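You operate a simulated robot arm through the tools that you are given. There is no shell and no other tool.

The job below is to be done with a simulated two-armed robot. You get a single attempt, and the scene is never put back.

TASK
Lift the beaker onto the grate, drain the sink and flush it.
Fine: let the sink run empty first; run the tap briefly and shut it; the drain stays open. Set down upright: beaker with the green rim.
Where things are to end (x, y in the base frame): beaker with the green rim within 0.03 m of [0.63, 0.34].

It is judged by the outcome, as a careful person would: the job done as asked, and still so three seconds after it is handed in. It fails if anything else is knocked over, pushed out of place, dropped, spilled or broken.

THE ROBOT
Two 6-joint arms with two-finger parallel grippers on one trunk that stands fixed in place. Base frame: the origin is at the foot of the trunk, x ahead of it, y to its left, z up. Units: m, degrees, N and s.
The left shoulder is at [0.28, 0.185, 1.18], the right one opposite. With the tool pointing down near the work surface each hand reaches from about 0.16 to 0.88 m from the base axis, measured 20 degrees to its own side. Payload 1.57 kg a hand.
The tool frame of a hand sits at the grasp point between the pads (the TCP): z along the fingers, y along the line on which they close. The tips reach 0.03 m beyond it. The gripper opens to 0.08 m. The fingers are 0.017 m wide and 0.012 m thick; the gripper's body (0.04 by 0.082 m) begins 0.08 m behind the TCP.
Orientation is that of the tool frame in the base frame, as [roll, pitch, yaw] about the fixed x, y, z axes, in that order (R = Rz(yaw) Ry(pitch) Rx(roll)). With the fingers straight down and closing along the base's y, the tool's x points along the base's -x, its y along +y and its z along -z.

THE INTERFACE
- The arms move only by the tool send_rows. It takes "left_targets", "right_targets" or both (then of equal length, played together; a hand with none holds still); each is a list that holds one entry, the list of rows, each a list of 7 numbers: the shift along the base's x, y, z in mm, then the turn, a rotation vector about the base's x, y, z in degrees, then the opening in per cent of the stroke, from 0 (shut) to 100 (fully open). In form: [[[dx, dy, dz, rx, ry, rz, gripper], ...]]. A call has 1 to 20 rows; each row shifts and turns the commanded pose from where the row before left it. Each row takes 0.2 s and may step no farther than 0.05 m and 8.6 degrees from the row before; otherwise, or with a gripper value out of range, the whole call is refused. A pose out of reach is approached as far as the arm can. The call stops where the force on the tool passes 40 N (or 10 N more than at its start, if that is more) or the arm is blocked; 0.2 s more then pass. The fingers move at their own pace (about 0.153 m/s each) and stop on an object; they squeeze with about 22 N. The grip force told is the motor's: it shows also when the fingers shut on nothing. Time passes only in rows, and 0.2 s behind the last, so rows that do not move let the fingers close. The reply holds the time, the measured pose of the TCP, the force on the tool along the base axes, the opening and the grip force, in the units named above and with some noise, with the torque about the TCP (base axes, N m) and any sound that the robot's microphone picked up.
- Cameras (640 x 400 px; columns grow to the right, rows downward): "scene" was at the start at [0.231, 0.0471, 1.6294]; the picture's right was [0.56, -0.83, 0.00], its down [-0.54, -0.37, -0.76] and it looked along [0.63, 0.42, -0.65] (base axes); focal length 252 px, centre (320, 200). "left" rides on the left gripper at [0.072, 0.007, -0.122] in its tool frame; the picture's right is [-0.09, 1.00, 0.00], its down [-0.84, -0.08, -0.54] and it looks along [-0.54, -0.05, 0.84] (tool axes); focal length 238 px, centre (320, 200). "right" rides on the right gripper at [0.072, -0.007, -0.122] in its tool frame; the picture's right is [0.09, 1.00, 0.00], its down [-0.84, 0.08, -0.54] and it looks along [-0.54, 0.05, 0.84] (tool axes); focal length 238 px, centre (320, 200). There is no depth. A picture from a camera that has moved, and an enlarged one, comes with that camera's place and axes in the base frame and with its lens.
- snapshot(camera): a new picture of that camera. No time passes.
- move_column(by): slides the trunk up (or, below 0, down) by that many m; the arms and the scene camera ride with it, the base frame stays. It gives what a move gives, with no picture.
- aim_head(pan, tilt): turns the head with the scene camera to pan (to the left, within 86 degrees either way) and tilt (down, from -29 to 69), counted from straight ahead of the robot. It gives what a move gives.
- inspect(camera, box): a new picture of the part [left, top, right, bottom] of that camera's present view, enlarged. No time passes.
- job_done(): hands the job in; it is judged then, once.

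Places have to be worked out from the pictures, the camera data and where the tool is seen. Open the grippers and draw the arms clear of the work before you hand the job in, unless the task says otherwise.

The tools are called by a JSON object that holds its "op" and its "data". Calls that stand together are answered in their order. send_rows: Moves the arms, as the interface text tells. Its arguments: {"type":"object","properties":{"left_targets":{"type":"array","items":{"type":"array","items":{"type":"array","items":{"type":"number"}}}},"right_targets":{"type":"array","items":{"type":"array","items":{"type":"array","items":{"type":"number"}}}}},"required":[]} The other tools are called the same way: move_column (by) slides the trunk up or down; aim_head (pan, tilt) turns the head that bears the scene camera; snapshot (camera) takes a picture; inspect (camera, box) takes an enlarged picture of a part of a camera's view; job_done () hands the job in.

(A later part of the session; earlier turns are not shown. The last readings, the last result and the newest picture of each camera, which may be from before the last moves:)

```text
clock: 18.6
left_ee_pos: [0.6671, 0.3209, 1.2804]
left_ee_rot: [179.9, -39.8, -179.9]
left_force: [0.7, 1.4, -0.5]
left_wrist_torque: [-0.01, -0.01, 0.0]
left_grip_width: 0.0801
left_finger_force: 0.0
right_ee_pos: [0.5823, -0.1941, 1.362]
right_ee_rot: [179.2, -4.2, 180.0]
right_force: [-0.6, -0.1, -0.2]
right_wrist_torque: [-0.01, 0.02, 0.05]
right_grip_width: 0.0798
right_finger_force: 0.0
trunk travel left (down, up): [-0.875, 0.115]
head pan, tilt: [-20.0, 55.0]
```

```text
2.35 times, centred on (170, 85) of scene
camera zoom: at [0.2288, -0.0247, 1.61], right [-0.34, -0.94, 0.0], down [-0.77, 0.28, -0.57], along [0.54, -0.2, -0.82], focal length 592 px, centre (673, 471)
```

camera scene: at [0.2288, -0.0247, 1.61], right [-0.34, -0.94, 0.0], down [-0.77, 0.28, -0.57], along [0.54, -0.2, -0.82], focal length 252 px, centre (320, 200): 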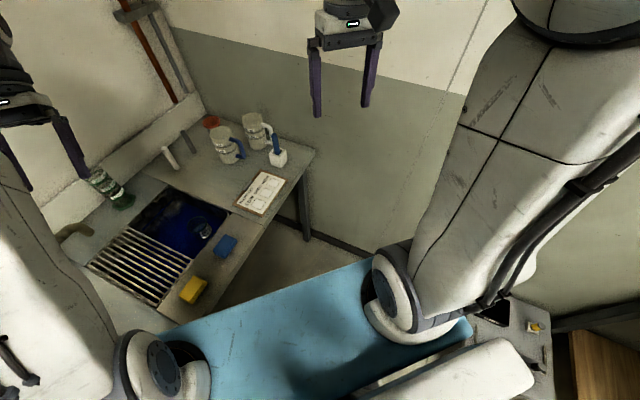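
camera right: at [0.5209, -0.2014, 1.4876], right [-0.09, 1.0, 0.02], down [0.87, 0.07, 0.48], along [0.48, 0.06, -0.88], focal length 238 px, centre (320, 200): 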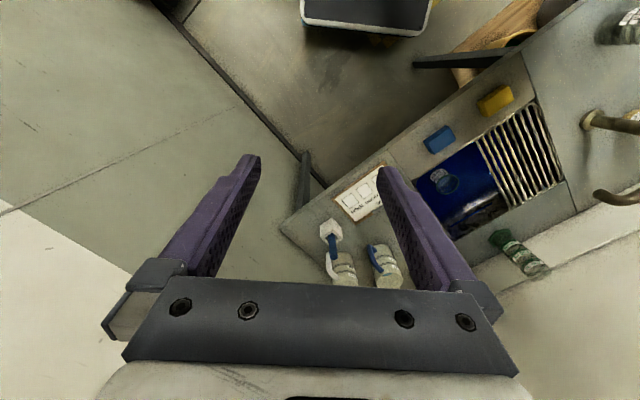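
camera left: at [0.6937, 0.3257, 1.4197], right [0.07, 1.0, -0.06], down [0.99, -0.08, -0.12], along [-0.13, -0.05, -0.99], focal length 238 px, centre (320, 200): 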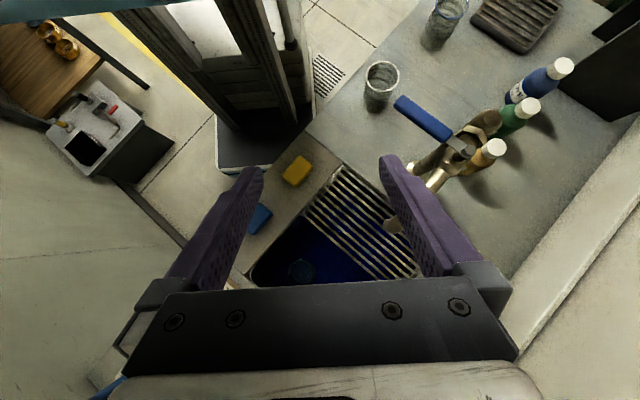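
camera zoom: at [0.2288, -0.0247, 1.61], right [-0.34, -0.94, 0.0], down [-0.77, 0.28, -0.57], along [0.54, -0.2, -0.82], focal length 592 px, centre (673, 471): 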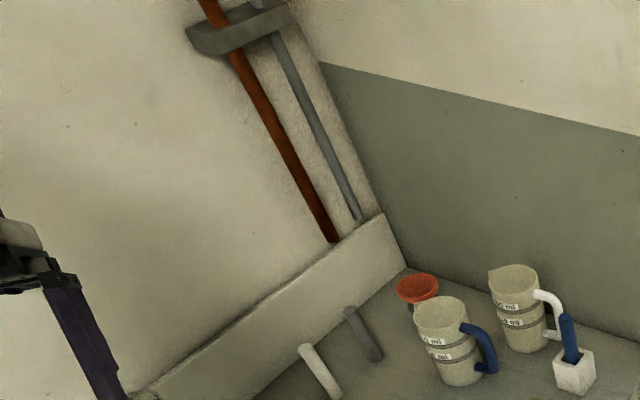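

There's a low shelf with buckets under the sink, so I want a look below it: I lower the right hand in front of the counter (about 0.22 m from its edge), turning it toward the sink.

{"op": "send_rows", "data": {"right_targets": [[[0, 0, -45, 0, 0, 0, 100], [0, 0, -45, 0, 0, 0, 100], [0, 0, -45, 0, 0, 0, 100], [0, 0, -45, 0, 0, 0, 100], [0, 0, -45, 0, 0, 0, 100], [0, 0, -45, 0, 0, 7, 100], [0, 0, -45, 0, 0, 7, 100], [0, 0, -45, 0, 0, 7, 100], [0, 0, -45, 0, 0, 7, 100], [0, 0, -45, 0, 0, 7, 100], [0, 0, -45, 0, 0, 7, 100], [0, 0, -45, 0, 0, 7, 100], [0, 0, -45, 0, 0, 7, 100]]]}}

{"op": "snapshot", "data": {"camera": "right"}}

{"op": "snapshot", "data": {"camera": "scene"}}

```text
clock: 21.4
left_ee_pos: [0.6688, 0.3198, 1.2806]
left_ee_rot: [180.0, -39.9, 180.0]
left_force: [0.3, 0.3, -0.8]
left_wrist_torque: [0.0, 0.0, 0.01]
left_grip_width: 0.0801
left_finger_force: 0.1
right_ee_pos: [0.5849, -0.1933, 0.791]
right_ee_rot: [179.3, -4.4, -125.9]
right_force: [1.3, 1.4, -0.6]
right_wrist_torque: [-0.02, 0.02, 0.06]
right_grip_width: 0.0799
right_finger_force: 0.0
right hand out of reach, approached as far as the arm can: row 11
trunk travel left (down, up): [-0.875, 0.115]
head pan, tilt: [-20.0, 55.0]
```

```text
taken
camera right: at [0.5572, -0.2494, 0.9169], right [-0.86, 0.51, 0.02], down [0.46, 0.75, 0.48], along [0.23, 0.42, -0.88], focal length 238 px, centre (320, 200)
```

right: 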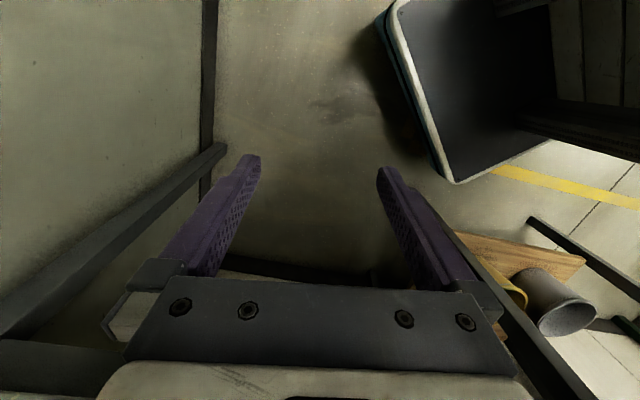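

```text
taken
camera scene: at [0.2289, -0.0247, 1.61], right [-0.34, -0.94, 0.0], down [-0.77, 0.28, -0.57], along [0.54, -0.2, -0.82], focal length 252 px, centre (320, 200)
```

scene: 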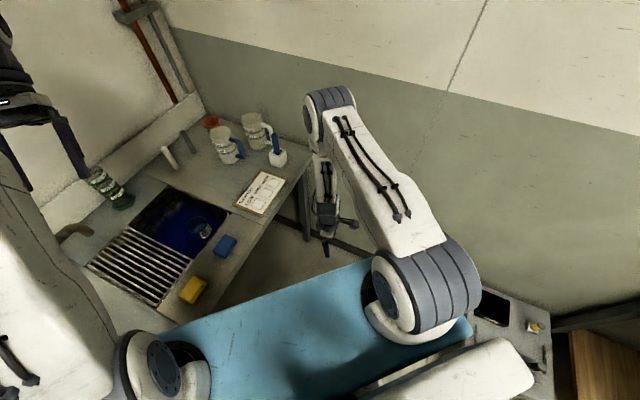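

I can see under the counter now; I pitch the hand up so the camera looks level toward the underside of the sink.

{"op": "send_rows", "data": {"right_targets": [[[-5, -8, -10, 7.04, -3.84, 0, 100], [-5, -8, -10, 7.04, -3.84, 0, 100], [-5, -8, -10, 7.04, -3.84, 0, 100], [-5, -8, -10, 7.04, -3.84, 0, 100], [-5, -8, -10, 7.04, -3.84, 0, 100], [-5, -8, -10, 7.04, -3.84, 0, 100]]]}}

{"op": "snapshot", "data": {"camera": "right"}}

```text
clock: 22.8
left_ee_pos: [0.6675, 0.3201, 1.2794]
left_ee_rot: [-180.0, -39.9, -179.9]
left_force: [0.1, -0.5, -0.2]
left_wrist_torque: [-0.02, 0.04, 0.03]
left_grip_width: 0.08
left_finger_force: 0.1
right_ee_pos: [0.5776, -0.2222, 0.771]
right_ee_rot: [170.8, 9.6, -123.6]
right_force: [-0.7, 0.3, -0.4]
right_wrist_torque: [-0.04, 0.07, -0.02]
right_grip_width: 0.0799
right_finger_force: 0.1
right hand out of reach, approached as far as the arm can: row 1, 2, 3, 4, 5
trunk travel left (down, up): [-0.875, 0.115]
head pan, tilt: [-20.0, 55.0]
```

```text
taken
camera right: at [0.5506, -0.3121, 0.876], right [-0.88, 0.45, 0.14], down [0.41, 0.61, 0.68], along [0.22, 0.66, -0.72], focal length 238 px, centre (320, 200)
```

right: 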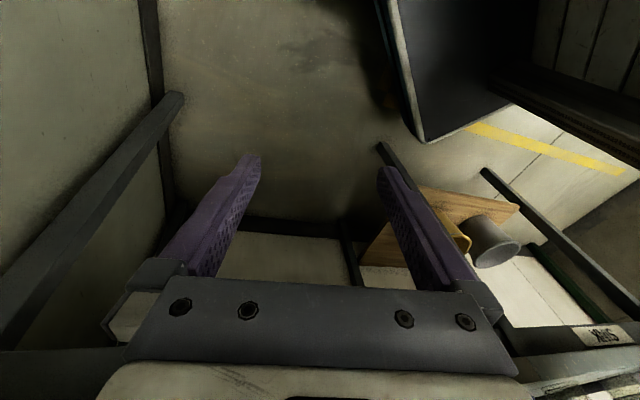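

There's something labelled near the bottom right of this (upside-down) picture; I zoom in on it.

{"op": "inspect", "data": {"camera": "right", "box": [480, 270, 640, 400]}}

{"op": "inspect", "data": {"camera": "right", "box": [330, 120, 580, 290]}}

```text
3.08 times, centred on (560, 335) of right
camera zoom: at [0.5506, -0.3121, 0.876], right [-0.88, 0.45, 0.14], down [0.41, 0.61, 0.68], along [0.22, 0.66, -0.72], focal length 733 px, centre (-418, -215)
```

zoom: 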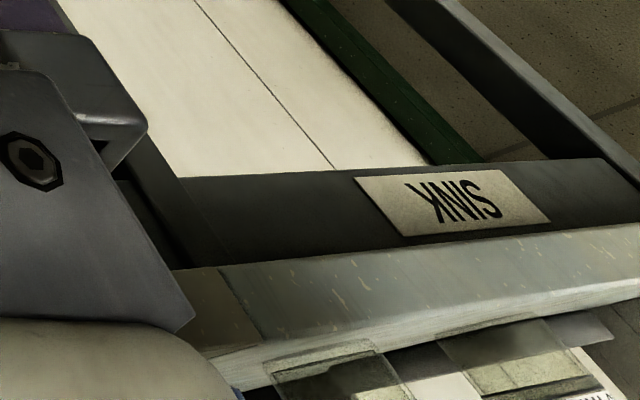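

```text
2.35 times, centred on (455, 205) of right
camera zoom: at [0.5506, -0.3121, 0.876], right [-0.88, 0.45, 0.14], down [0.41, 0.61, 0.68], along [0.22, 0.66, -0.72], focal length 561 px, centre (2, 188)
```

zoom: 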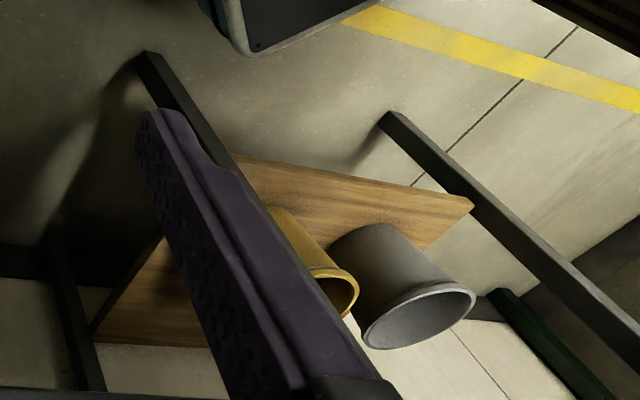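

The apron under the counter edge carries a "SINK" label at about (0.27, 0.43, 0.80), likely beside a control. I look toward it with the head and continue from there.

{"op": "aim_head", "data": {"pan": 70, "tilt": 69}}

{"op": "snapshot", "data": {"camera": "scene"}}

```text
clock: 24.4
left_ee_pos: [0.669, 0.3206, 1.28]
left_ee_rot: [179.9, -39.9, -180.0]
left_force: [0.3, 0.1, 0.2]
left_wrist_torque: [-0.06, 0.02, 0.02]
left_grip_width: 0.0801
left_finger_force: 0.0
right_ee_pos: [0.5772, -0.2222, 0.771]
right_ee_rot: [170.8, 9.5, -123.5]
right_force: [0.2, 0.1, -0.3]
right_wrist_torque: [-0.01, -0.02, 0.01]
right_grip_width: 0.0798
right_finger_force: 0.1
trunk travel left (down, up): [-0.875, 0.115]
head pan, tilt: [70.0, 68.8]
```

```text
taken
camera scene: at [0.1802, 0.0524, 1.5946], right [0.94, -0.34, 0.0], down [-0.32, -0.88, -0.36], along [0.12, 0.34, -0.93], focal length 252 px, centre (320, 200)
```

scene: 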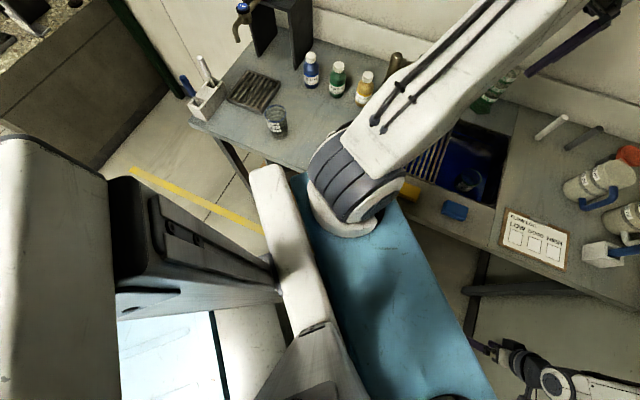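

The shoulder hides that stretch of apron from the head. I try turning the right hand's camera further left toward the label.

{"op": "send_rows", "data": {"right_targets": [[[0, 0, -10, 0, 0, 7, 100], [0, 0, -10, 0, 0, 7, 100], [0, 0, -10, 0, 0, 7, 100], [0, 0, -10, 0, 0, 7, 100]]]}}

{"op": "snapshot", "data": {"camera": "right"}}

```text
clock: 25.4
left_ee_pos: [0.6681, 0.32, 1.2805]
left_ee_rot: [179.9, -39.8, -179.9]
left_force: [-0.2, 0.5, -0.3]
left_wrist_torque: [-0.01, 0.01, 0.03]
left_grip_width: 0.08
left_finger_force: 0.0
right_ee_pos: [0.5778, -0.2225, 0.731]
right_ee_rot: [170.8, 9.5, -95.6]
right_force: [-0.3, 0.6, -0.7]
right_wrist_torque: [0.01, -0.01, 0.02]
right_grip_width: 0.08
right_finger_force: 0.1
trunk travel left (down, up): [-0.875, 0.115]
head pan, tilt: [70.0, 68.8]
```

```text
taken
camera right: at [0.5961, -0.3148, 0.8359], right [-0.99, -0.02, 0.14], down [0.08, 0.73, 0.68], along [-0.12, 0.68, -0.72], focal length 238 px, centre (320, 200)
```

right: 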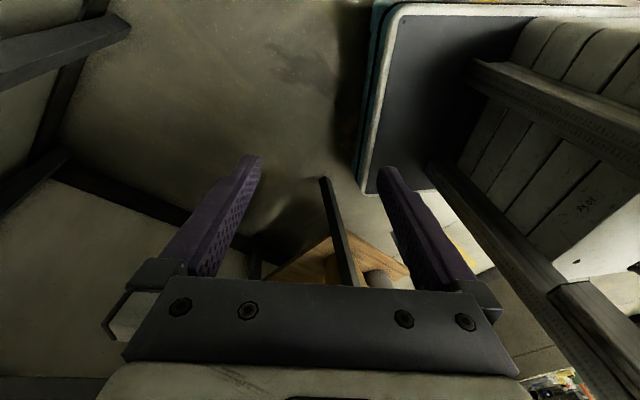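

Yaw works; now I pitch up to bring the apron into view.

{"op": "send_rows", "data": {"right_targets": [[[0, -5, 0, 8, 1, 0, 100], [0, -5, 0, 8, 1, 0, 100], [0, -5, 0, 8, 1, 0, 100], [0, -5, 0, 8, 1, 0, 100]]]}}

{"op": "snapshot", "data": {"camera": "right"}}

```text
clock: 26.4
left_ee_pos: [0.6686, 0.3205, 1.2801]
left_ee_rot: [179.9, -40.0, -179.9]
left_force: [-0.2, 0.4, 0.5]
left_wrist_torque: [0.01, -0.02, 0.0]
left_grip_width: 0.08
left_finger_force: 0.1
right_ee_pos: [0.5767, -0.2424, 0.7306]
right_ee_rot: [161.7, 40.9, -99.5]
right_force: [0.0, -0.5, -0.1]
right_wrist_torque: [-0.04, 0.0, 0.03]
right_grip_width: 0.0801
right_finger_force: 0.1
trunk travel left (down, up): [-0.875, 0.115]
head pan, tilt: [70.0, 68.8]
```

```text
taken
camera right: at [0.6011, -0.3767, 0.7696], right [-0.98, -0.11, 0.17], down [0.14, 0.26, 0.96], along [-0.15, 0.96, -0.24], focal length 238 px, centre (320, 200)
```

right: 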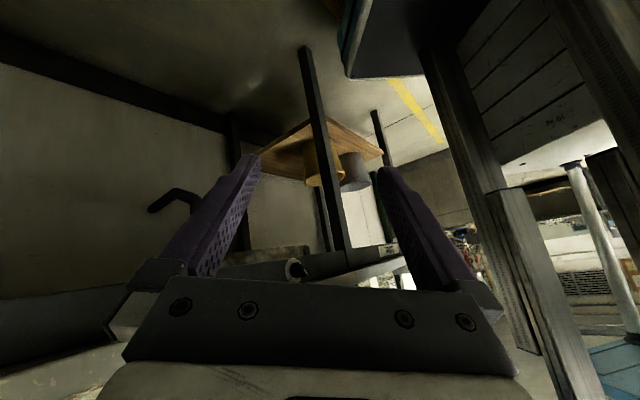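

Now I see under the counter: a black lever and a pipe end. I zoom in.

{"op": "inspect", "data": {"camera": "right", "box": [120, 150, 440, 300]}}

{"op": "inspect", "data": {"camera": "right", "box": [240, 210, 420, 300]}}

```text
2.00 times, centred on (280, 225) of right
camera zoom: at [0.6011, -0.3767, 0.7696], right [-0.98, -0.11, 0.17], down [0.14, 0.26, 0.96], along [-0.15, 0.96, -0.24], focal length 477 px, centre (400, 150)
```

zoom: 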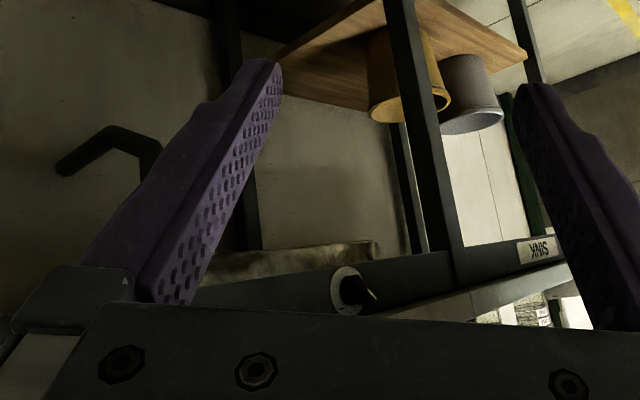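

```text
3.56 times, centred on (330, 255) of right
camera zoom: at [0.6011, -0.3767, 0.7696], right [-0.98, -0.11, 0.17], down [0.14, 0.26, 0.96], along [-0.15, 0.96, -0.24], focal length 848 px, centre (284, 4)
```

zoom: 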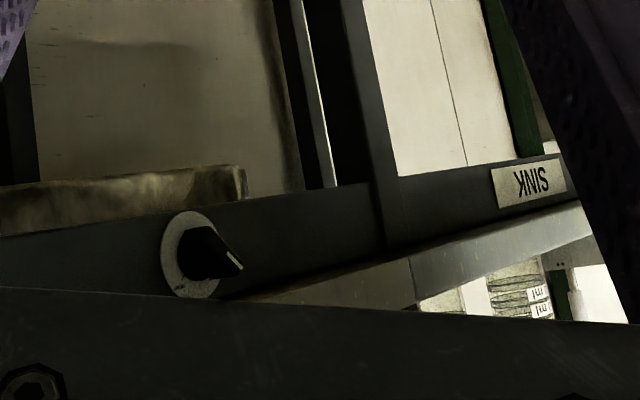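

There is a rotary knob with a pointer on a white dial on the apron right below the sink's front, at roughly (0.60, 0.10, 0.78) — very likely the drain control. I move the right hand's camera closer to read it.

{"op": "send_rows", "data": {"right_targets": [[[0, 38, 14, 0, 0, 0, 100], [0, 38, 14, 0, 0, 0, 100], [0, 38, 14, 0, 0, 0, 100], [0, 38, 14, 0, 0, 0, 100], [0, 30, 14, 0, 0, 0, 100]]]}}

{"op": "snapshot", "data": {"camera": "right"}}

{"op": "inspect", "data": {"camera": "right", "box": [240, 140, 420, 290]}}

```text
clock: 27.6
left_ee_pos: [0.6691, 0.3203, 1.281]
left_ee_rot: [179.9, -40.0, 180.0]
left_force: [0.7, 0.1, -0.7]
left_wrist_torque: [-0.02, 0.02, 0.0]
left_grip_width: 0.0802
left_finger_force: 0.1
right_ee_pos: [0.5779, -0.0601, 0.8024]
right_ee_rot: [161.9, 40.7, -99.5]
right_force: [-1.0, 0.1, 0.9]
right_wrist_torque: [0.03, -0.01, 0.0]
right_grip_width: 0.08
right_finger_force: 0.1
trunk travel left (down, up): [-0.875, 0.115]
head pan, tilt: [70.0, 68.8]
```

```text
taken
camera right: at [0.601, -0.1944, 0.8413], right [-0.98, -0.11, 0.17], down [0.14, 0.26, 0.95], along [-0.15, 0.96, -0.24], focal length 238 px, centre (320, 200)
```

right: 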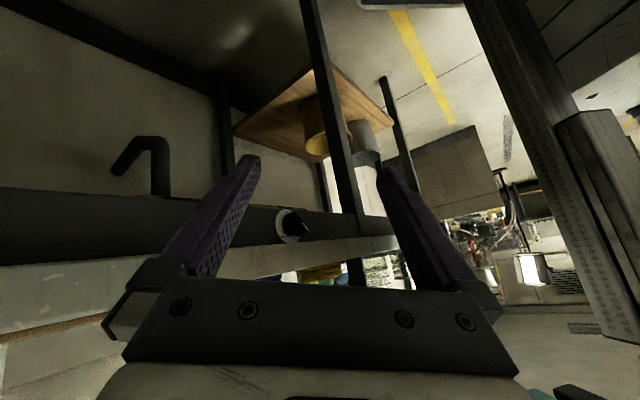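

```text
2.67 times, centred on (330, 215) of right
camera zoom: at [0.601, -0.1944, 0.8413], right [-0.98, -0.11, 0.17], down [0.14, 0.26, 0.95], along [-0.15, 0.96, -0.24], focal length 636 px, centre (293, 160)
```

zoom: 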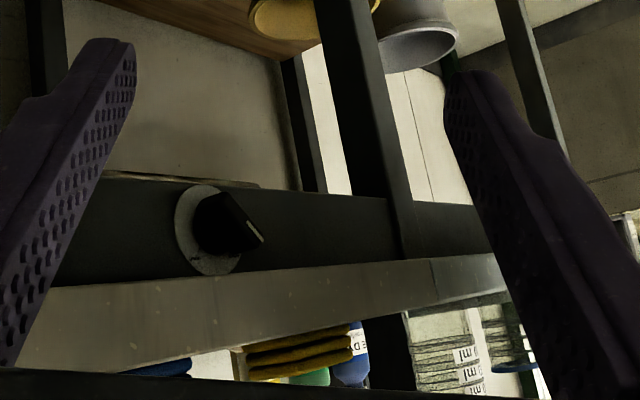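

I shift and yaw the right hand to get a more frontal view of the knob.

{"op": "send_rows", "data": {"right_targets": [[[-10, 10, 0, 0, 0, -7, 100], [-10, 10, 0, 0, 0, -7, 100], [-10, 10, 0, 0, 0, -7, 100], [-5, 10, 0, 0, 0, -7, 100]]]}}

{"op": "snapshot", "data": {"camera": "right"}}

{"op": "inspect", "data": {"camera": "right", "box": [240, 140, 440, 290]}}

```text
clock: 28.6
left_ee_pos: [0.669, 0.3209, 1.2801]
left_ee_rot: [179.9, -39.9, -179.9]
left_force: [0.3, -0.2, -0.2]
left_wrist_torque: [-0.03, -0.01, 0.01]
left_grip_width: 0.0802
left_finger_force: 0.0
right_ee_pos: [0.5424, -0.0209, 0.8024]
right_ee_rot: [162.1, 40.8, -127.5]
right_force: [-0.3, 0.7, -0.4]
right_wrist_torque: [0.0, -0.02, -0.04]
right_grip_width: 0.0801
right_finger_force: 0.0
trunk travel left (down, up): [-0.875, 0.115]
head pan, tilt: [70.0, 68.8]
```

```text
taken
camera right: at [0.4997, -0.1496, 0.8409], right [-0.92, 0.36, 0.17], down [0.25, 0.17, 0.96], along [0.32, 0.92, -0.24], focal length 238 px, centre (320, 200)
```

right: 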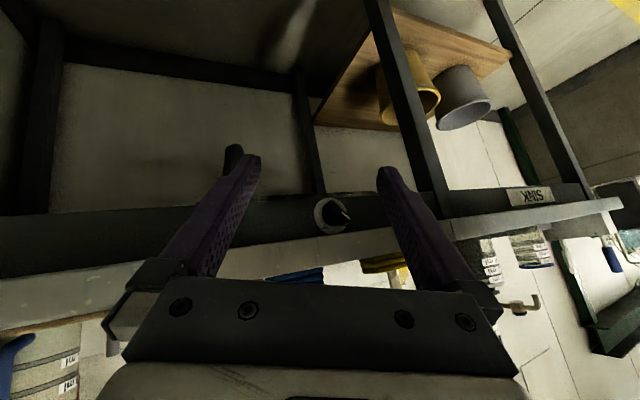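

```text
2.67 times, centred on (340, 215) of right
camera zoom: at [0.4997, -0.1496, 0.8409], right [-0.92, 0.36, 0.17], down [0.25, 0.17, 0.96], along [0.32, 0.92, -0.24], focal length 636 px, centre (267, 160)
```

zoom: 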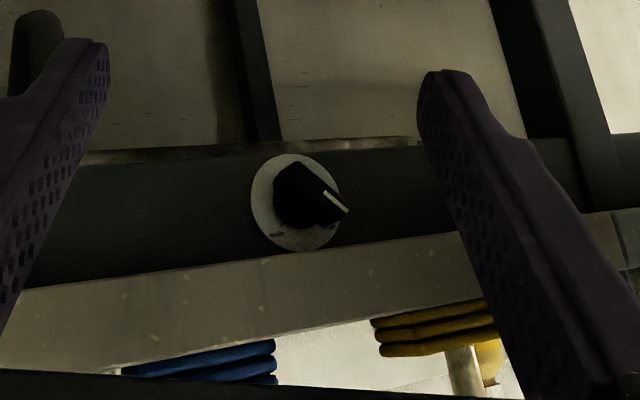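

A clearer view: black pointer knob on a white dial with some print. I zoom in tightly on it.

{"op": "inspect", "data": {"camera": "right", "box": [304, 192, 360, 238]}}

{"op": "inspect", "data": {"camera": "right", "box": [0, 180, 160, 300]}}

```text
8.70 times, centred on (332, 215) of right
camera zoom: at [0.4997, -0.1496, 0.8409], right [-0.92, 0.36, 0.17], down [0.25, 0.17, 0.96], along [0.32, 0.92, -0.24], focal length 2073 px, centre (216, 70)
```

zoom: 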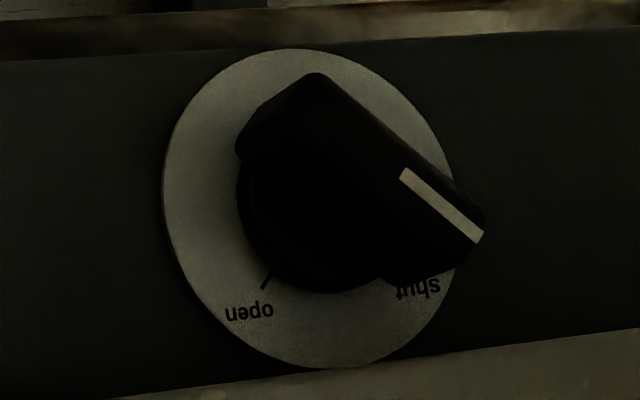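

```text
3.33 times, centred on (80, 240) of right
camera zoom: at [0.4997, -0.1496, 0.8409], right [-0.92, 0.36, 0.17], down [0.25, 0.17, 0.96], along [0.32, 0.92, -0.24], focal length 794 px, centre (1120, 67)
```

zoom: 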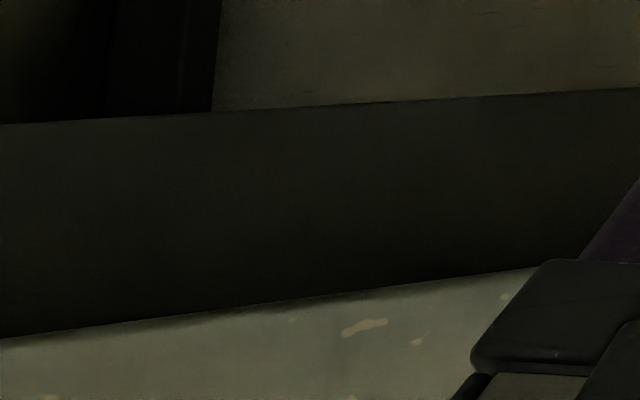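

The dial reads "open" and "shut", with the pointer at "shut" — this is the drain knob, at about (0.600, 0.172, 0.784). First comes the beaker: I judge its rim centre at (0.787, 0.236, 0.835), about 66 mm wide, so I level the left hand and bring it above.

{"op": "send_rows", "data": {"left_targets": [[[15, -17, 0, 0, -8, 0, 100], [15, -17, 0, 0, -8, 0, 100], [15, -17, 0, 0, -8, 0, 100], [15, -17, 0, 0, -8, 0, 100], [15, -17, 0, 0, -8, 0, 100]]]}}

{"op": "aim_head", "data": {"pan": 25, "tilt": 48}}

{"op": "snapshot", "data": {"camera": "left"}}

{"op": "snapshot", "data": {"camera": "scene"}}

```text
clock: 29.8
left_ee_pos: [0.7428, 0.236, 1.2817]
left_ee_rot: [179.9, 0.0, -179.8]
left_force: [0.1, -0.2, 0.3]
left_wrist_torque: [0.0, 0.0, -0.04]
left_grip_width: 0.0799
left_finger_force: 0.1
right_ee_pos: [0.5414, -0.0202, 0.8019]
right_ee_rot: [161.8, 40.8, -127.6]
right_force: [-0.3, -0.5, -0.2]
right_wrist_torque: [-0.06, -0.02, 0.02]
right_grip_width: 0.08
right_finger_force: 0.1
trunk travel left (down, up): [-0.875, 0.115]
head pan, tilt: [70.0, 68.8]
```

```text
clock: 30.9
left_ee_pos: [0.7422, 0.2357, 1.2813]
left_ee_rot: [-180.0, -0.1, -180.0]
left_force: [0.4, 0.3, -0.9]
left_wrist_torque: [-0.03, -0.01, 0.02]
left_grip_width: 0.0799
left_finger_force: 0.2
right_ee_pos: [0.542, -0.0205, 0.8023]
right_ee_rot: [161.8, 40.8, -127.5]
right_force: [-0.2, 0.6, 1.0]
right_wrist_torque: [-0.02, 0.0, -0.01]
right_grip_width: 0.0801
right_finger_force: 0.0
trunk travel left (down, up): [-0.875, 0.115]
head pan, tilt: [25.0, 48.0]
```

```text
taken
camera left: at [0.6713, 0.2421, 1.4042], right [0.09, 1.0, 0.0], down [0.84, -0.08, 0.54], along [0.54, -0.05, -0.84], focal length 238 px, centre (320, 200)
```

left: 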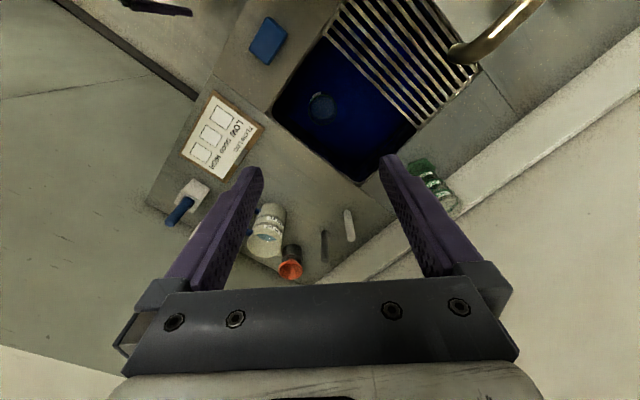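

```text
taken
camera scene: at [0.2324, 0.0333, 1.6192], right [0.42, -0.91, 0.0], down [-0.67, -0.32, -0.67], along [0.61, 0.28, -0.74], focal length 252 px, centre (320, 200)
```

scene: 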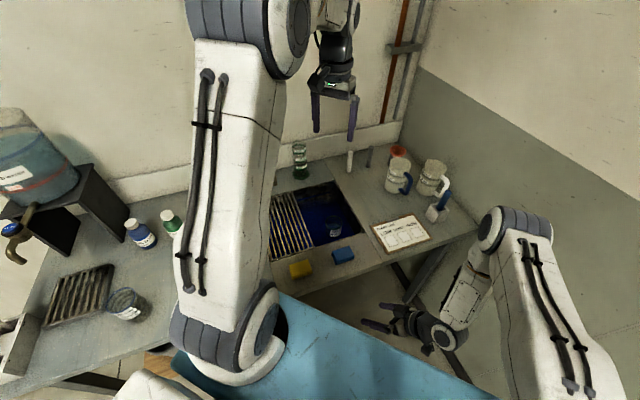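

I measure the beaker's position again from this new left-camera view and the scene view.

{"op": "inspect", "data": {"camera": "left", "box": [270, 70, 380, 150]}}

{"op": "inspect", "data": {"camera": "scene", "box": [265, 175, 385, 275]}}

```text
5.00 times, centred on (325, 110) of left
camera zoom: at [0.6713, 0.2421, 1.4042], right [0.09, 1.0, 0.0], down [0.84, -0.08, 0.54], along [0.54, -0.05, -0.84], focal length 1192 px, centre (295, 650)
```

zoom: 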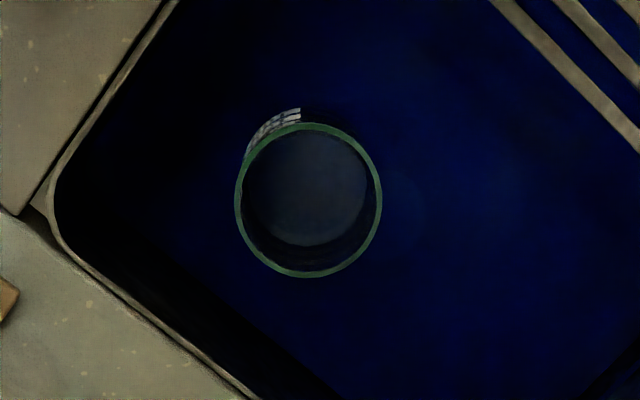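

```text
4.00 times, centred on (325, 225) of scene
camera zoom: at [0.2324, 0.0333, 1.6192], right [0.42, -0.91, 0.0], down [-0.67, -0.32, -0.67], along [0.61, 0.28, -0.74], focal length 1006 px, centre (300, 100)
```

zoom: 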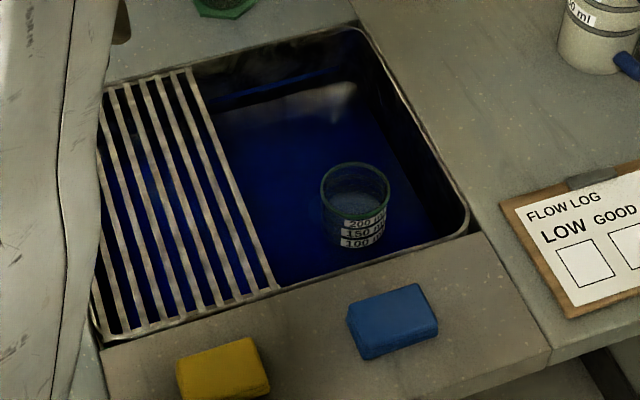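

The green rim is confirmed; rim centre about (0.791, 0.236, 0.84). I lower the left hand to just above the beaker and check the alignment.

{"op": "send_rows", "data": {"left_targets": [[[6, 0, -44, 0, 0, 0, 100], [6, 0, -44, 0, 0, 0, 100], [6, 0, -44, 0, 0, 0, 100], [6, 0, -44, 0, 0, 0, 100], [6, 0, -44, 0, 0, 0, 100], [6, 0, -44, 0, 0, 0, 100], [6, 0, -44, 0, 0, 0, 100], [6, 0, -35, 0, 0, 0, 100]]]}}

{"op": "snapshot", "data": {"camera": "left"}}

{"op": "snapshot", "data": {"camera": "scene"}}

```text
clock: 32.7
left_ee_pos: [0.7903, 0.2366, 0.9342]
left_ee_rot: [-179.9, 0.0, -179.9]
left_force: [-0.1, -0.1, -0.2]
left_wrist_torque: [0.02, 0.02, -0.02]
left_grip_width: 0.0801
left_finger_force: 0.1
right_ee_pos: [0.5418, -0.0211, 0.8023]
right_ee_rot: [161.9, 40.8, -127.5]
right_force: [0.5, 0.7, -0.4]
right_wrist_torque: [-0.04, -0.01, 0.02]
right_grip_width: 0.0799
right_finger_force: 0.0
trunk travel left (down, up): [-0.875, 0.115]
head pan, tilt: [25.0, 48.0]
```

```text
taken
camera left: at [0.7194, 0.2432, 1.0577], right [0.09, 1.0, 0.0], down [0.84, -0.08, 0.54], along [0.54, -0.05, -0.84], focal length 238 px, centre (320, 200)
```

left: 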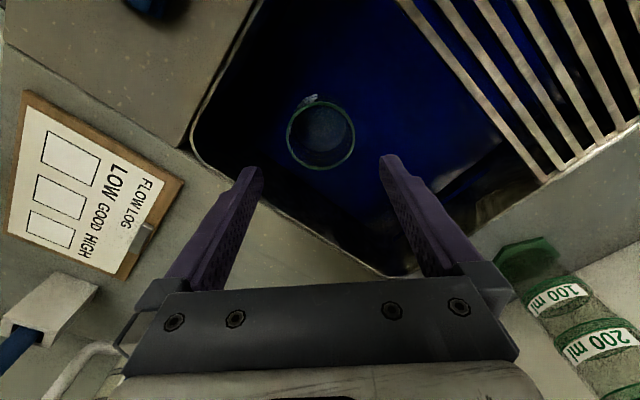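

```text
taken
camera scene: at [0.2324, 0.0332, 1.6193], right [0.42, -0.91, 0.0], down [-0.67, -0.31, -0.67], along [0.61, 0.28, -0.74], focal length 252 px, centre (320, 200)
```

scene: 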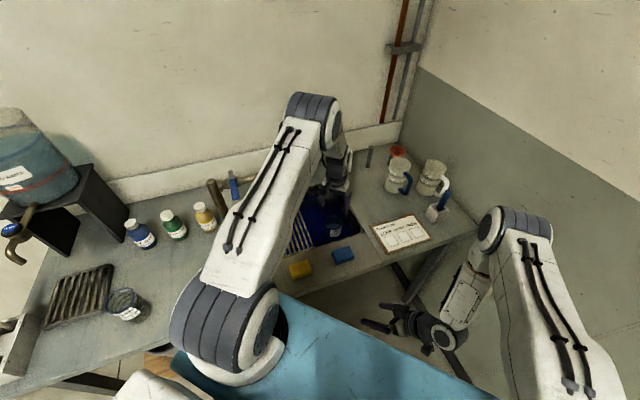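

The beaker rim is centred between the fingers (about (0.790, 0.237), rim z ≈ 0.83). I descend to straddle it, keeping the fingers just above the liquid.

{"op": "send_rows", "data": {"left_targets": [[[0, 1, -32, 0, 0, 0, 100], [0, 0, -32, 0, 0, 0, 100], [0, 0, -32, 0, 0, 0, 100], [0, 0, -30, 0, 0, 0, 100]]]}}

{"op": "snapshot", "data": {"camera": "left"}}

```text
clock: 33.7
left_ee_pos: [0.7884, 0.2374, 0.8125]
left_ee_rot: [-179.9, 0.0, 179.9]
left_force: [0.2, -0.7, -0.5]
left_wrist_torque: [0.02, -0.01, -0.01]
left_grip_width: 0.0802
left_finger_force: 0.0
right_ee_pos: [0.5411, -0.0202, 0.8025]
right_ee_rot: [161.9, 40.8, -127.5]
right_force: [1.1, 0.3, -0.5]
right_wrist_torque: [0.0, 0.02, 0.01]
right_grip_width: 0.0802
right_finger_force: 0.1
trunk travel left (down, up): [-0.875, 0.115]
head pan, tilt: [25.0, 48.0]
```

```text
taken
camera left: at [0.7183, 0.2434, 0.9345], right [0.09, 1.0, 0.0], down [0.84, -0.08, 0.54], along [0.54, -0.05, -0.84], focal length 238 px, centre (320, 200)
```

left: 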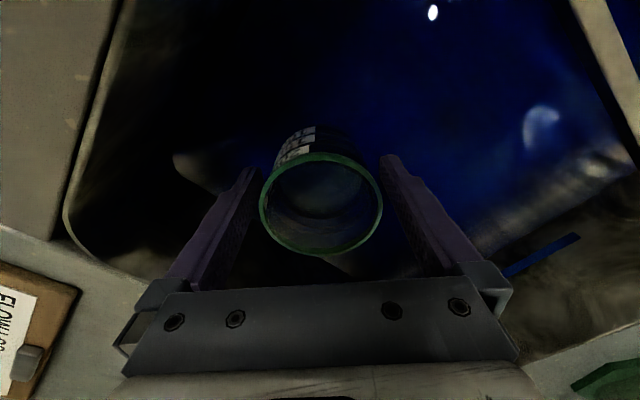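

The beaker sits centred between the fingers with its rim about 13 mm above the TCP. I close the gripper on it.

{"op": "send_rows", "data": {"left_targets": [[[2, 0, -3, 0, 0, 0, 100], [0, 0, 0, 0, 0, 0, 60], [0, 0, 0, 0, 0, 0, 50], [0, 0, 0, 0, 0, 0, 50], [0, 0, 0, 0, 0, 0, 50]]]}}

{"op": "snapshot", "data": {"camera": "left"}}

```text
clock: 34.9
left_ee_pos: [0.7898, 0.2367, 0.8103]
left_ee_rot: [-180.0, 0.0, -180.0]
left_force: [-0.2, 0.2, 0.6]
left_wrist_torque: [0.0, 0.0, 0.02]
left_grip_width: 0.0637
left_finger_force: 22.7
right_ee_pos: [0.5429, -0.0212, 0.8026]
right_ee_rot: [161.9, 40.7, -127.5]
right_force: [0.2, 0.3, -0.9]
right_wrist_torque: [0.01, 0.02, -0.01]
right_grip_width: 0.0801
right_finger_force: 0.1
trunk travel left (down, up): [-0.875, 0.115]
head pan, tilt: [25.0, 48.0]
```

```text
taken
camera left: at [0.7202, 0.2429, 0.9317], right [0.09, 1.0, 0.0], down [0.84, -0.08, 0.54], along [0.54, -0.05, -0.84], focal length 238 px, centre (320, 200)
```

left: 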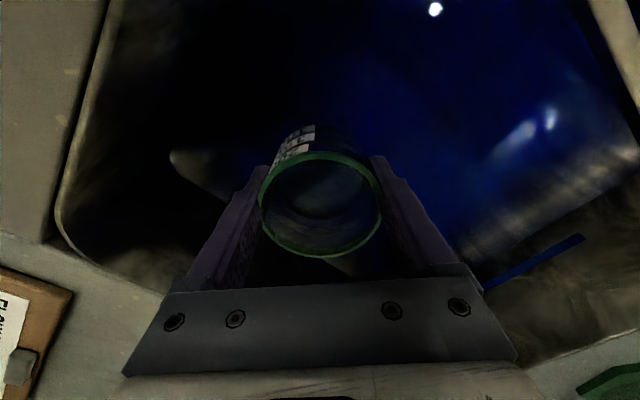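

The grip holds at 63.7 mm with 22.7 N. I lift the beaker straight up slowly.

{"op": "send_rows", "data": {"left_targets": [[[0, 0, 10, 0, 0, 0, 50], [0, 0, 15, 0, 0, 0, 50], [0, 0, 20, 0, 0, 0, 50], [0, 0, 20, 0, 0, 0, 50], [0, 0, 20, 0, 0, 0, 50], [0, 0, 20, 0, 0, 0, 50], [0, 0, 20, 0, 0, 0, 50], [0, 0, 20, 0, 0, 0, 50], [0, 0, 10, 0, 0, 0, 50]]]}}

{"op": "snapshot", "data": {"camera": "left"}}

{"op": "snapshot", "data": {"camera": "scene"}}

```text
clock: 36.9
left_ee_pos: [0.7922, 0.2367, 0.9638]
left_ee_rot: [-180.0, 0.0, -180.0]
left_force: [-0.6, 0.0, -2.3]
left_wrist_torque: [0.03, 0.0, -0.01]
left_grip_width: 0.0638
left_finger_force: 21.6
right_ee_pos: [0.5416, -0.0215, 0.8014]
right_ee_rot: [161.8, 40.9, -127.5]
right_force: [0.8, -0.1, 0.3]
right_wrist_torque: [-0.01, 0.04, -0.03]
right_grip_width: 0.0802
right_finger_force: 0.1
trunk travel left (down, up): [-0.875, 0.115]
head pan, tilt: [25.0, 48.0]
```

```text
taken
camera left: at [0.7221, 0.2423, 1.0866], right [0.09, 1.0, 0.0], down [0.84, -0.08, 0.54], along [0.54, -0.05, -0.84], focal length 238 px, centre (320, 200)
```

left: 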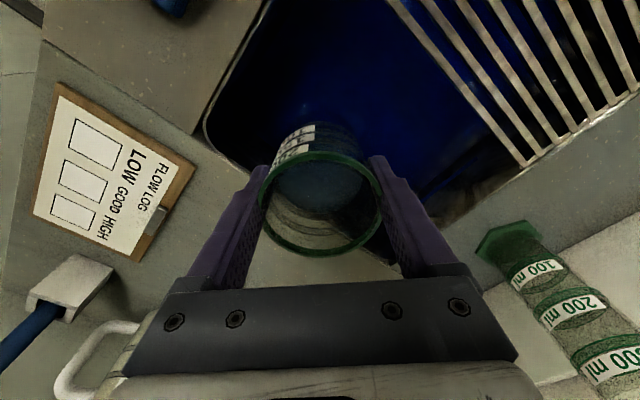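

```text
taken
camera scene: at [0.2325, 0.0332, 1.6192], right [0.42, -0.91, 0.0], down [-0.67, -0.31, -0.67], along [0.61, 0.28, -0.74], focal length 252 px, centre (320, 200)
```

scene: 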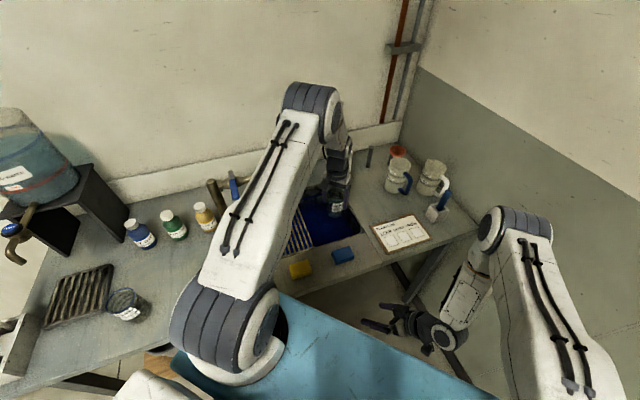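

The beaker is up (about 2.3 N load). I zoom in on it to judge its height and whether it holds liquid.

{"op": "inspect", "data": {"camera": "left", "box": [250, 110, 390, 260]}}

{"op": "inspect", "data": {"camera": "scene", "box": [280, 130, 400, 250]}}

{"op": "inspect", "data": {"camera": "right", "box": [220, 200, 640, 320]}}

```text
2.67 times, centred on (320, 185) of left
camera zoom: at [0.7221, 0.2423, 1.0866], right [0.09, 1.0, 0.0], down [0.84, -0.08, 0.54], along [0.54, -0.05, -0.84], focal length 636 px, centre (320, 240)
```

zoom: 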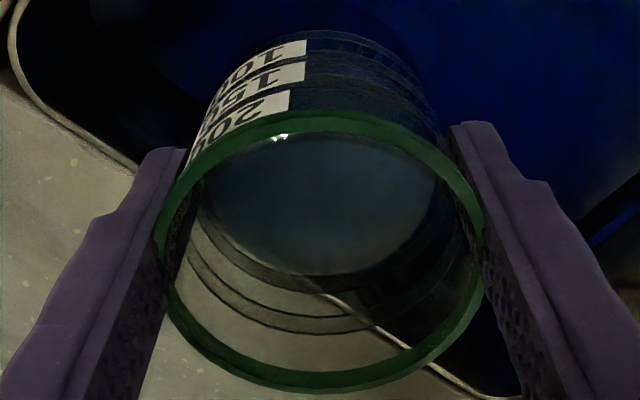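

```text
3.33 times, centred on (340, 190) of scene
camera zoom: at [0.2325, 0.0332, 1.6192], right [0.42, -0.91, 0.0], down [-0.67, -0.31, -0.67], along [0.61, 0.28, -0.74], focal length 839 px, centre (253, 233)
```

zoom: 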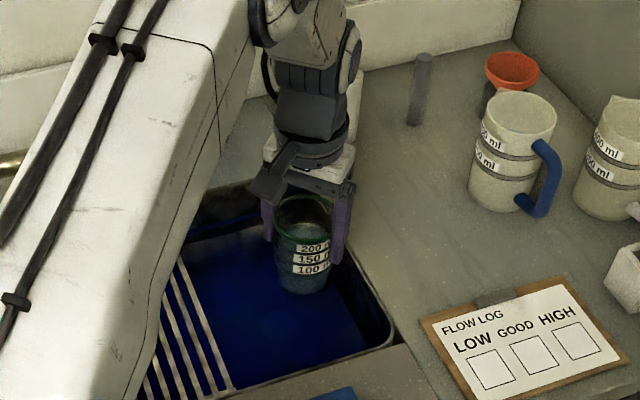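

```text
1.52 times, centred on (430, 260) of right
camera zoom: at [0.4997, -0.1497, 0.8408], right [-0.92, 0.36, 0.17], down [0.25, 0.17, 0.95], along [0.31, 0.92, -0.24], focal length 363 px, centre (152, 109)
```

zoom: 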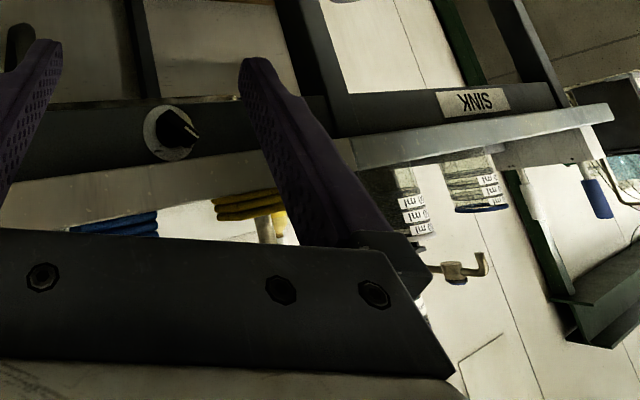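

The beaker holds liquid, so I keep it level and move gently: up a little, then along the front side toward (0.63, 0.34), keeping away from the spout end near (0.69, 0.40, 1.07).

{"op": "send_rows", "data": {"left_targets": [[[0, 0, 15, 0, 0, 0, 50], [0, 0, 20, 0, 0, 0, 50], [-8, 1, 0, 0, 0, 0, 50], [-16, 2, 0, 0, 0, 0, 50], [-22, 3, 0, 0, 0, 0, 50], [-24, 3, 0, 0, 0, 0, 50], [-20, 2, 0, 0, 0, 0, 50], [-14, 2, 0, 0, 0, 0, 50], [-8, 1, 0, 0, 0, 0, 50]]]}}

{"op": "snapshot", "data": {"camera": "left"}}

{"op": "snapshot", "data": {"camera": "scene"}}

```text
clock: 38.9
left_ee_pos: [0.6807, 0.2497, 0.9993]
left_ee_rot: [180.0, 0.1, 180.0]
left_force: [1.5, 0.5, -2.0]
left_wrist_torque: [-0.01, -0.01, -0.01]
left_grip_width: 0.0636
left_finger_force: 22.3
right_ee_pos: [0.5423, -0.0213, 0.8025]
right_ee_rot: [161.9, 40.8, -127.5]
right_force: [-0.3, 0.5, -0.6]
right_wrist_torque: [0.03, -0.03, 0.02]
right_grip_width: 0.0801
right_finger_force: 0.0
trunk travel left (down, up): [-0.875, 0.115]
head pan, tilt: [25.0, 48.0]
```

```text
taken
camera left: at [0.6095, 0.256, 1.1212], right [0.09, 1.0, 0.0], down [0.84, -0.08, 0.54], along [0.54, -0.05, -0.84], focal length 238 px, centre (320, 200)
```

left: 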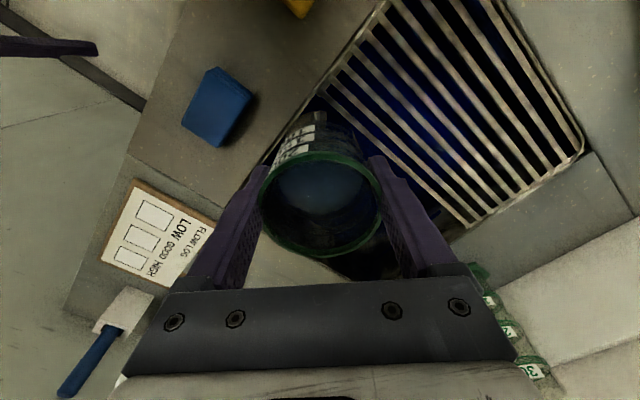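

```text
taken
camera scene: at [0.2326, 0.0333, 1.6192], right [0.42, -0.91, 0.0], down [-0.67, -0.31, -0.67], along [0.61, 0.28, -0.74], focal length 252 px, centre (320, 200)
```

scene: 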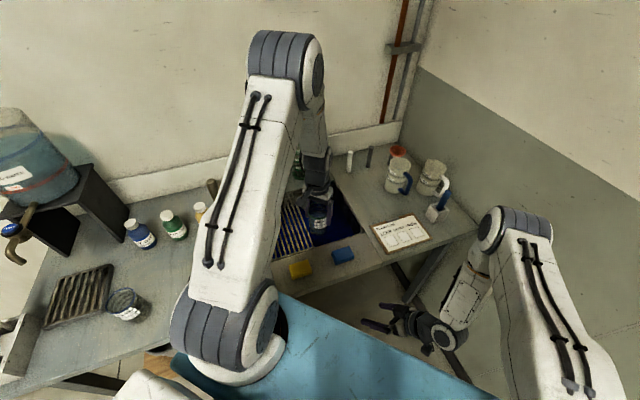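

On course; I continue toward the place over the grate's front part.

{"op": "send_rows", "data": {"left_targets": [[[-5, 8, 0, 0, 0, 0, 50], [-9, 14, 0, 0, 0, 0, 50], [-13, 19, 0, 0, 0, 0, 50], [-13, 19, 0, 0, 0, 0, 50], [-10, 14, 0, 0, 0, 0, 50], [-5, 9, 0, 0, 0, 0, 50]]]}}

{"op": "snapshot", "data": {"camera": "left"}}

{"op": "snapshot", "data": {"camera": "scene"}}

{"op": "snapshot", "data": {"camera": "right"}}

```text
clock: 40.3
left_ee_pos: [0.6255, 0.3326, 0.9978]
left_ee_rot: [-180.0, 0.0, -179.9]
left_force: [0.0, 0.6, -2.3]
left_wrist_torque: [0.0, 0.0, 0.01]
left_grip_width: 0.0634
left_finger_force: 21.9
right_ee_pos: [0.5414, -0.0216, 0.802]
right_ee_rot: [161.9, 40.8, -127.5]
right_force: [-0.2, 0.2, 0.0]
right_wrist_torque: [0.0, -0.02, 0.0]
right_grip_width: 0.0798
right_finger_force: 0.2
trunk travel left (down, up): [-0.875, 0.115]
head pan, tilt: [25.0, 48.0]
```

```text
taken
camera left: at [0.5545, 0.3389, 1.1205], right [0.09, 1.0, 0.0], down [0.84, -0.08, 0.54], along [0.54, -0.05, -0.84], focal length 238 px, centre (320, 200)
```

left: 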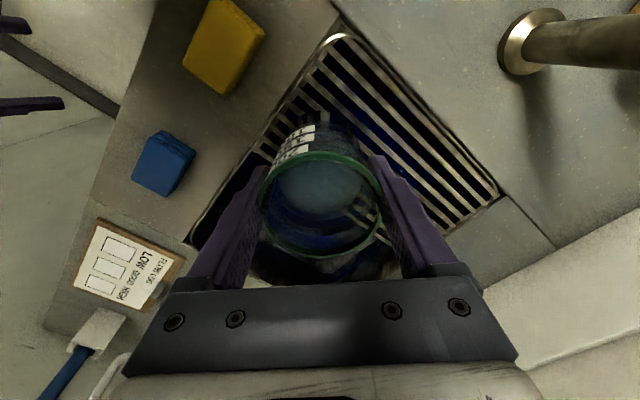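

```text
taken
camera scene: at [0.2325, 0.0333, 1.6192], right [0.42, -0.91, 0.0], down [-0.67, -0.31, -0.67], along [0.61, 0.28, -0.74], focal length 252 px, centre (320, 200)
```

scene: 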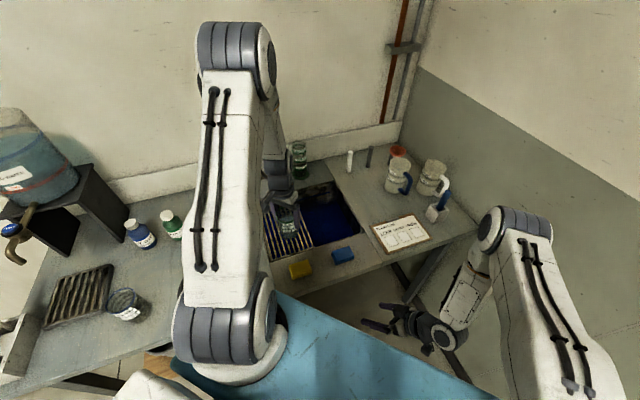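

```text
taken
camera right: at [0.4997, -0.1497, 0.8408], right [-0.92, 0.36, 0.17], down [0.25, 0.17, 0.95], along [0.31, 0.92, -0.24], focal length 238 px, centre (320, 200)
```

right: 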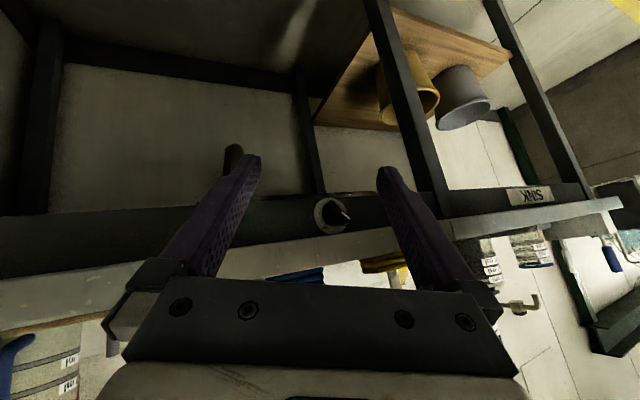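

The beaker hangs over the front of the grate at (0.6255, 0.333). I lower it in decreasing steps, watching the force.

{"op": "send_rows", "data": {"left_targets": [[[0, 0, -10, 0, 0, 0, 50], [0, 0, -15, 0, 0, 0, 50], [0, 0, -12, 0, 0, 0, 50], [0, 0, -6, 0, 0, 0, 50], [0, 0, 0, 0, 0, 0, 50]]]}}

{"op": "inspect", "data": {"camera": "scene", "box": [240, 160, 360, 280]}}

{"op": "inspect", "data": {"camera": "left", "box": [230, 90, 430, 270]}}

```text
clock: 41.5
left_ee_pos: [0.6248, 0.3334, 0.9551]
left_ee_rot: [-179.9, 0.1, 179.9]
left_force: [0.3, -0.3, -1.3]
left_wrist_torque: [-0.02, 0.04, -0.01]
left_grip_width: 0.0637
left_finger_force: 22.0
right_ee_pos: [0.5402, -0.0211, 0.8022]
right_ee_rot: [161.9, 40.9, -127.4]
right_force: [0.1, 0.2, -0.3]
right_wrist_torque: [0.01, -0.02, 0.01]
right_grip_width: 0.0802
right_finger_force: 0.0
trunk travel left (down, up): [-0.875, 0.115]
head pan, tilt: [25.0, 48.0]
```

```text
3.33 times, centred on (300, 220) of scene
camera zoom: at [0.2326, 0.0333, 1.6192], right [0.42, -0.91, 0.0], down [-0.67, -0.31, -0.67], along [0.61, 0.28, -0.74], focal length 839 px, centre (387, 133)
```

zoom: 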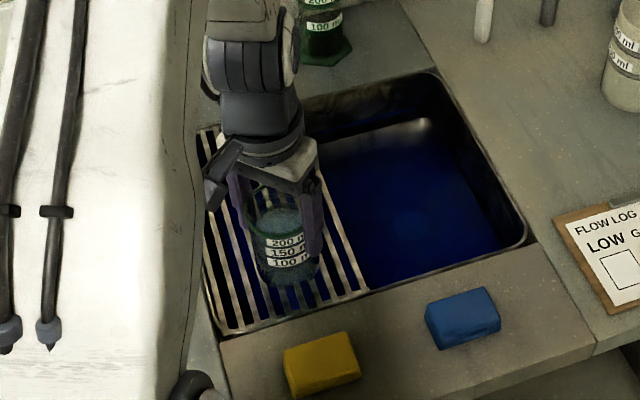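

```text
2.22 times, centred on (330, 180) of left
camera zoom: at [0.5546, 0.3394, 1.0779], right [0.09, 1.0, 0.0], down [0.84, -0.08, 0.54], along [0.54, -0.05, -0.84], focal length 530 px, centre (298, 244)
```

zoom: 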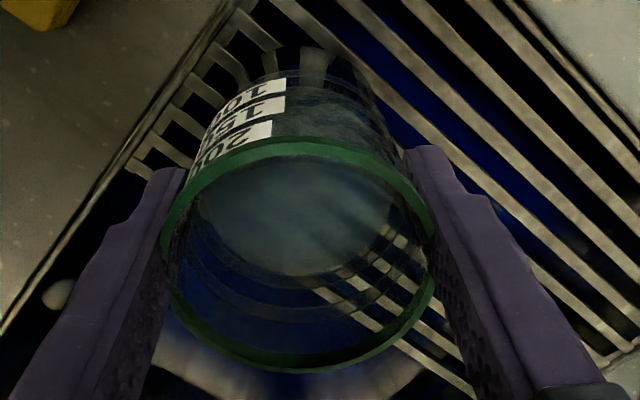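

The beaker is close over the bars; I shift it by (+5, +6) mm to match the target better, then lower it in small steps until it touches.

{"op": "send_rows", "data": {"left_targets": [[[3, 3, 0, 0, 0, 0, 50], [2, 3, 0, 0, 0, 0, 50], [0, 0, -4, 0, 0, 0, 50], [0, 0, -4, 0, 0, 0, 50], [0, 0, -3, 0, 0, 0, 50], [0, 0, 0, 0, 0, 0, 50]]]}}

```text
clock: 42.9
left_ee_pos: [0.6293, 0.3398, 0.9444]
left_ee_rot: [-180.0, 0.0, 179.9]
left_force: [-1.2, 0.9, -3.3]
left_wrist_torque: [-0.01, -0.01, 0.0]
left_grip_width: 0.0638
left_finger_force: 21.6
right_ee_pos: [0.5424, -0.0212, 0.8022]
right_ee_rot: [161.9, 40.8, -127.5]
right_force: [0.3, -0.2, -0.2]
right_wrist_torque: [0.03, 0.01, 0.02]
right_grip_width: 0.0799
right_finger_force: 0.0
trunk travel left (down, up): [-0.875, 0.115]
head pan, tilt: [25.0, 48.0]
```

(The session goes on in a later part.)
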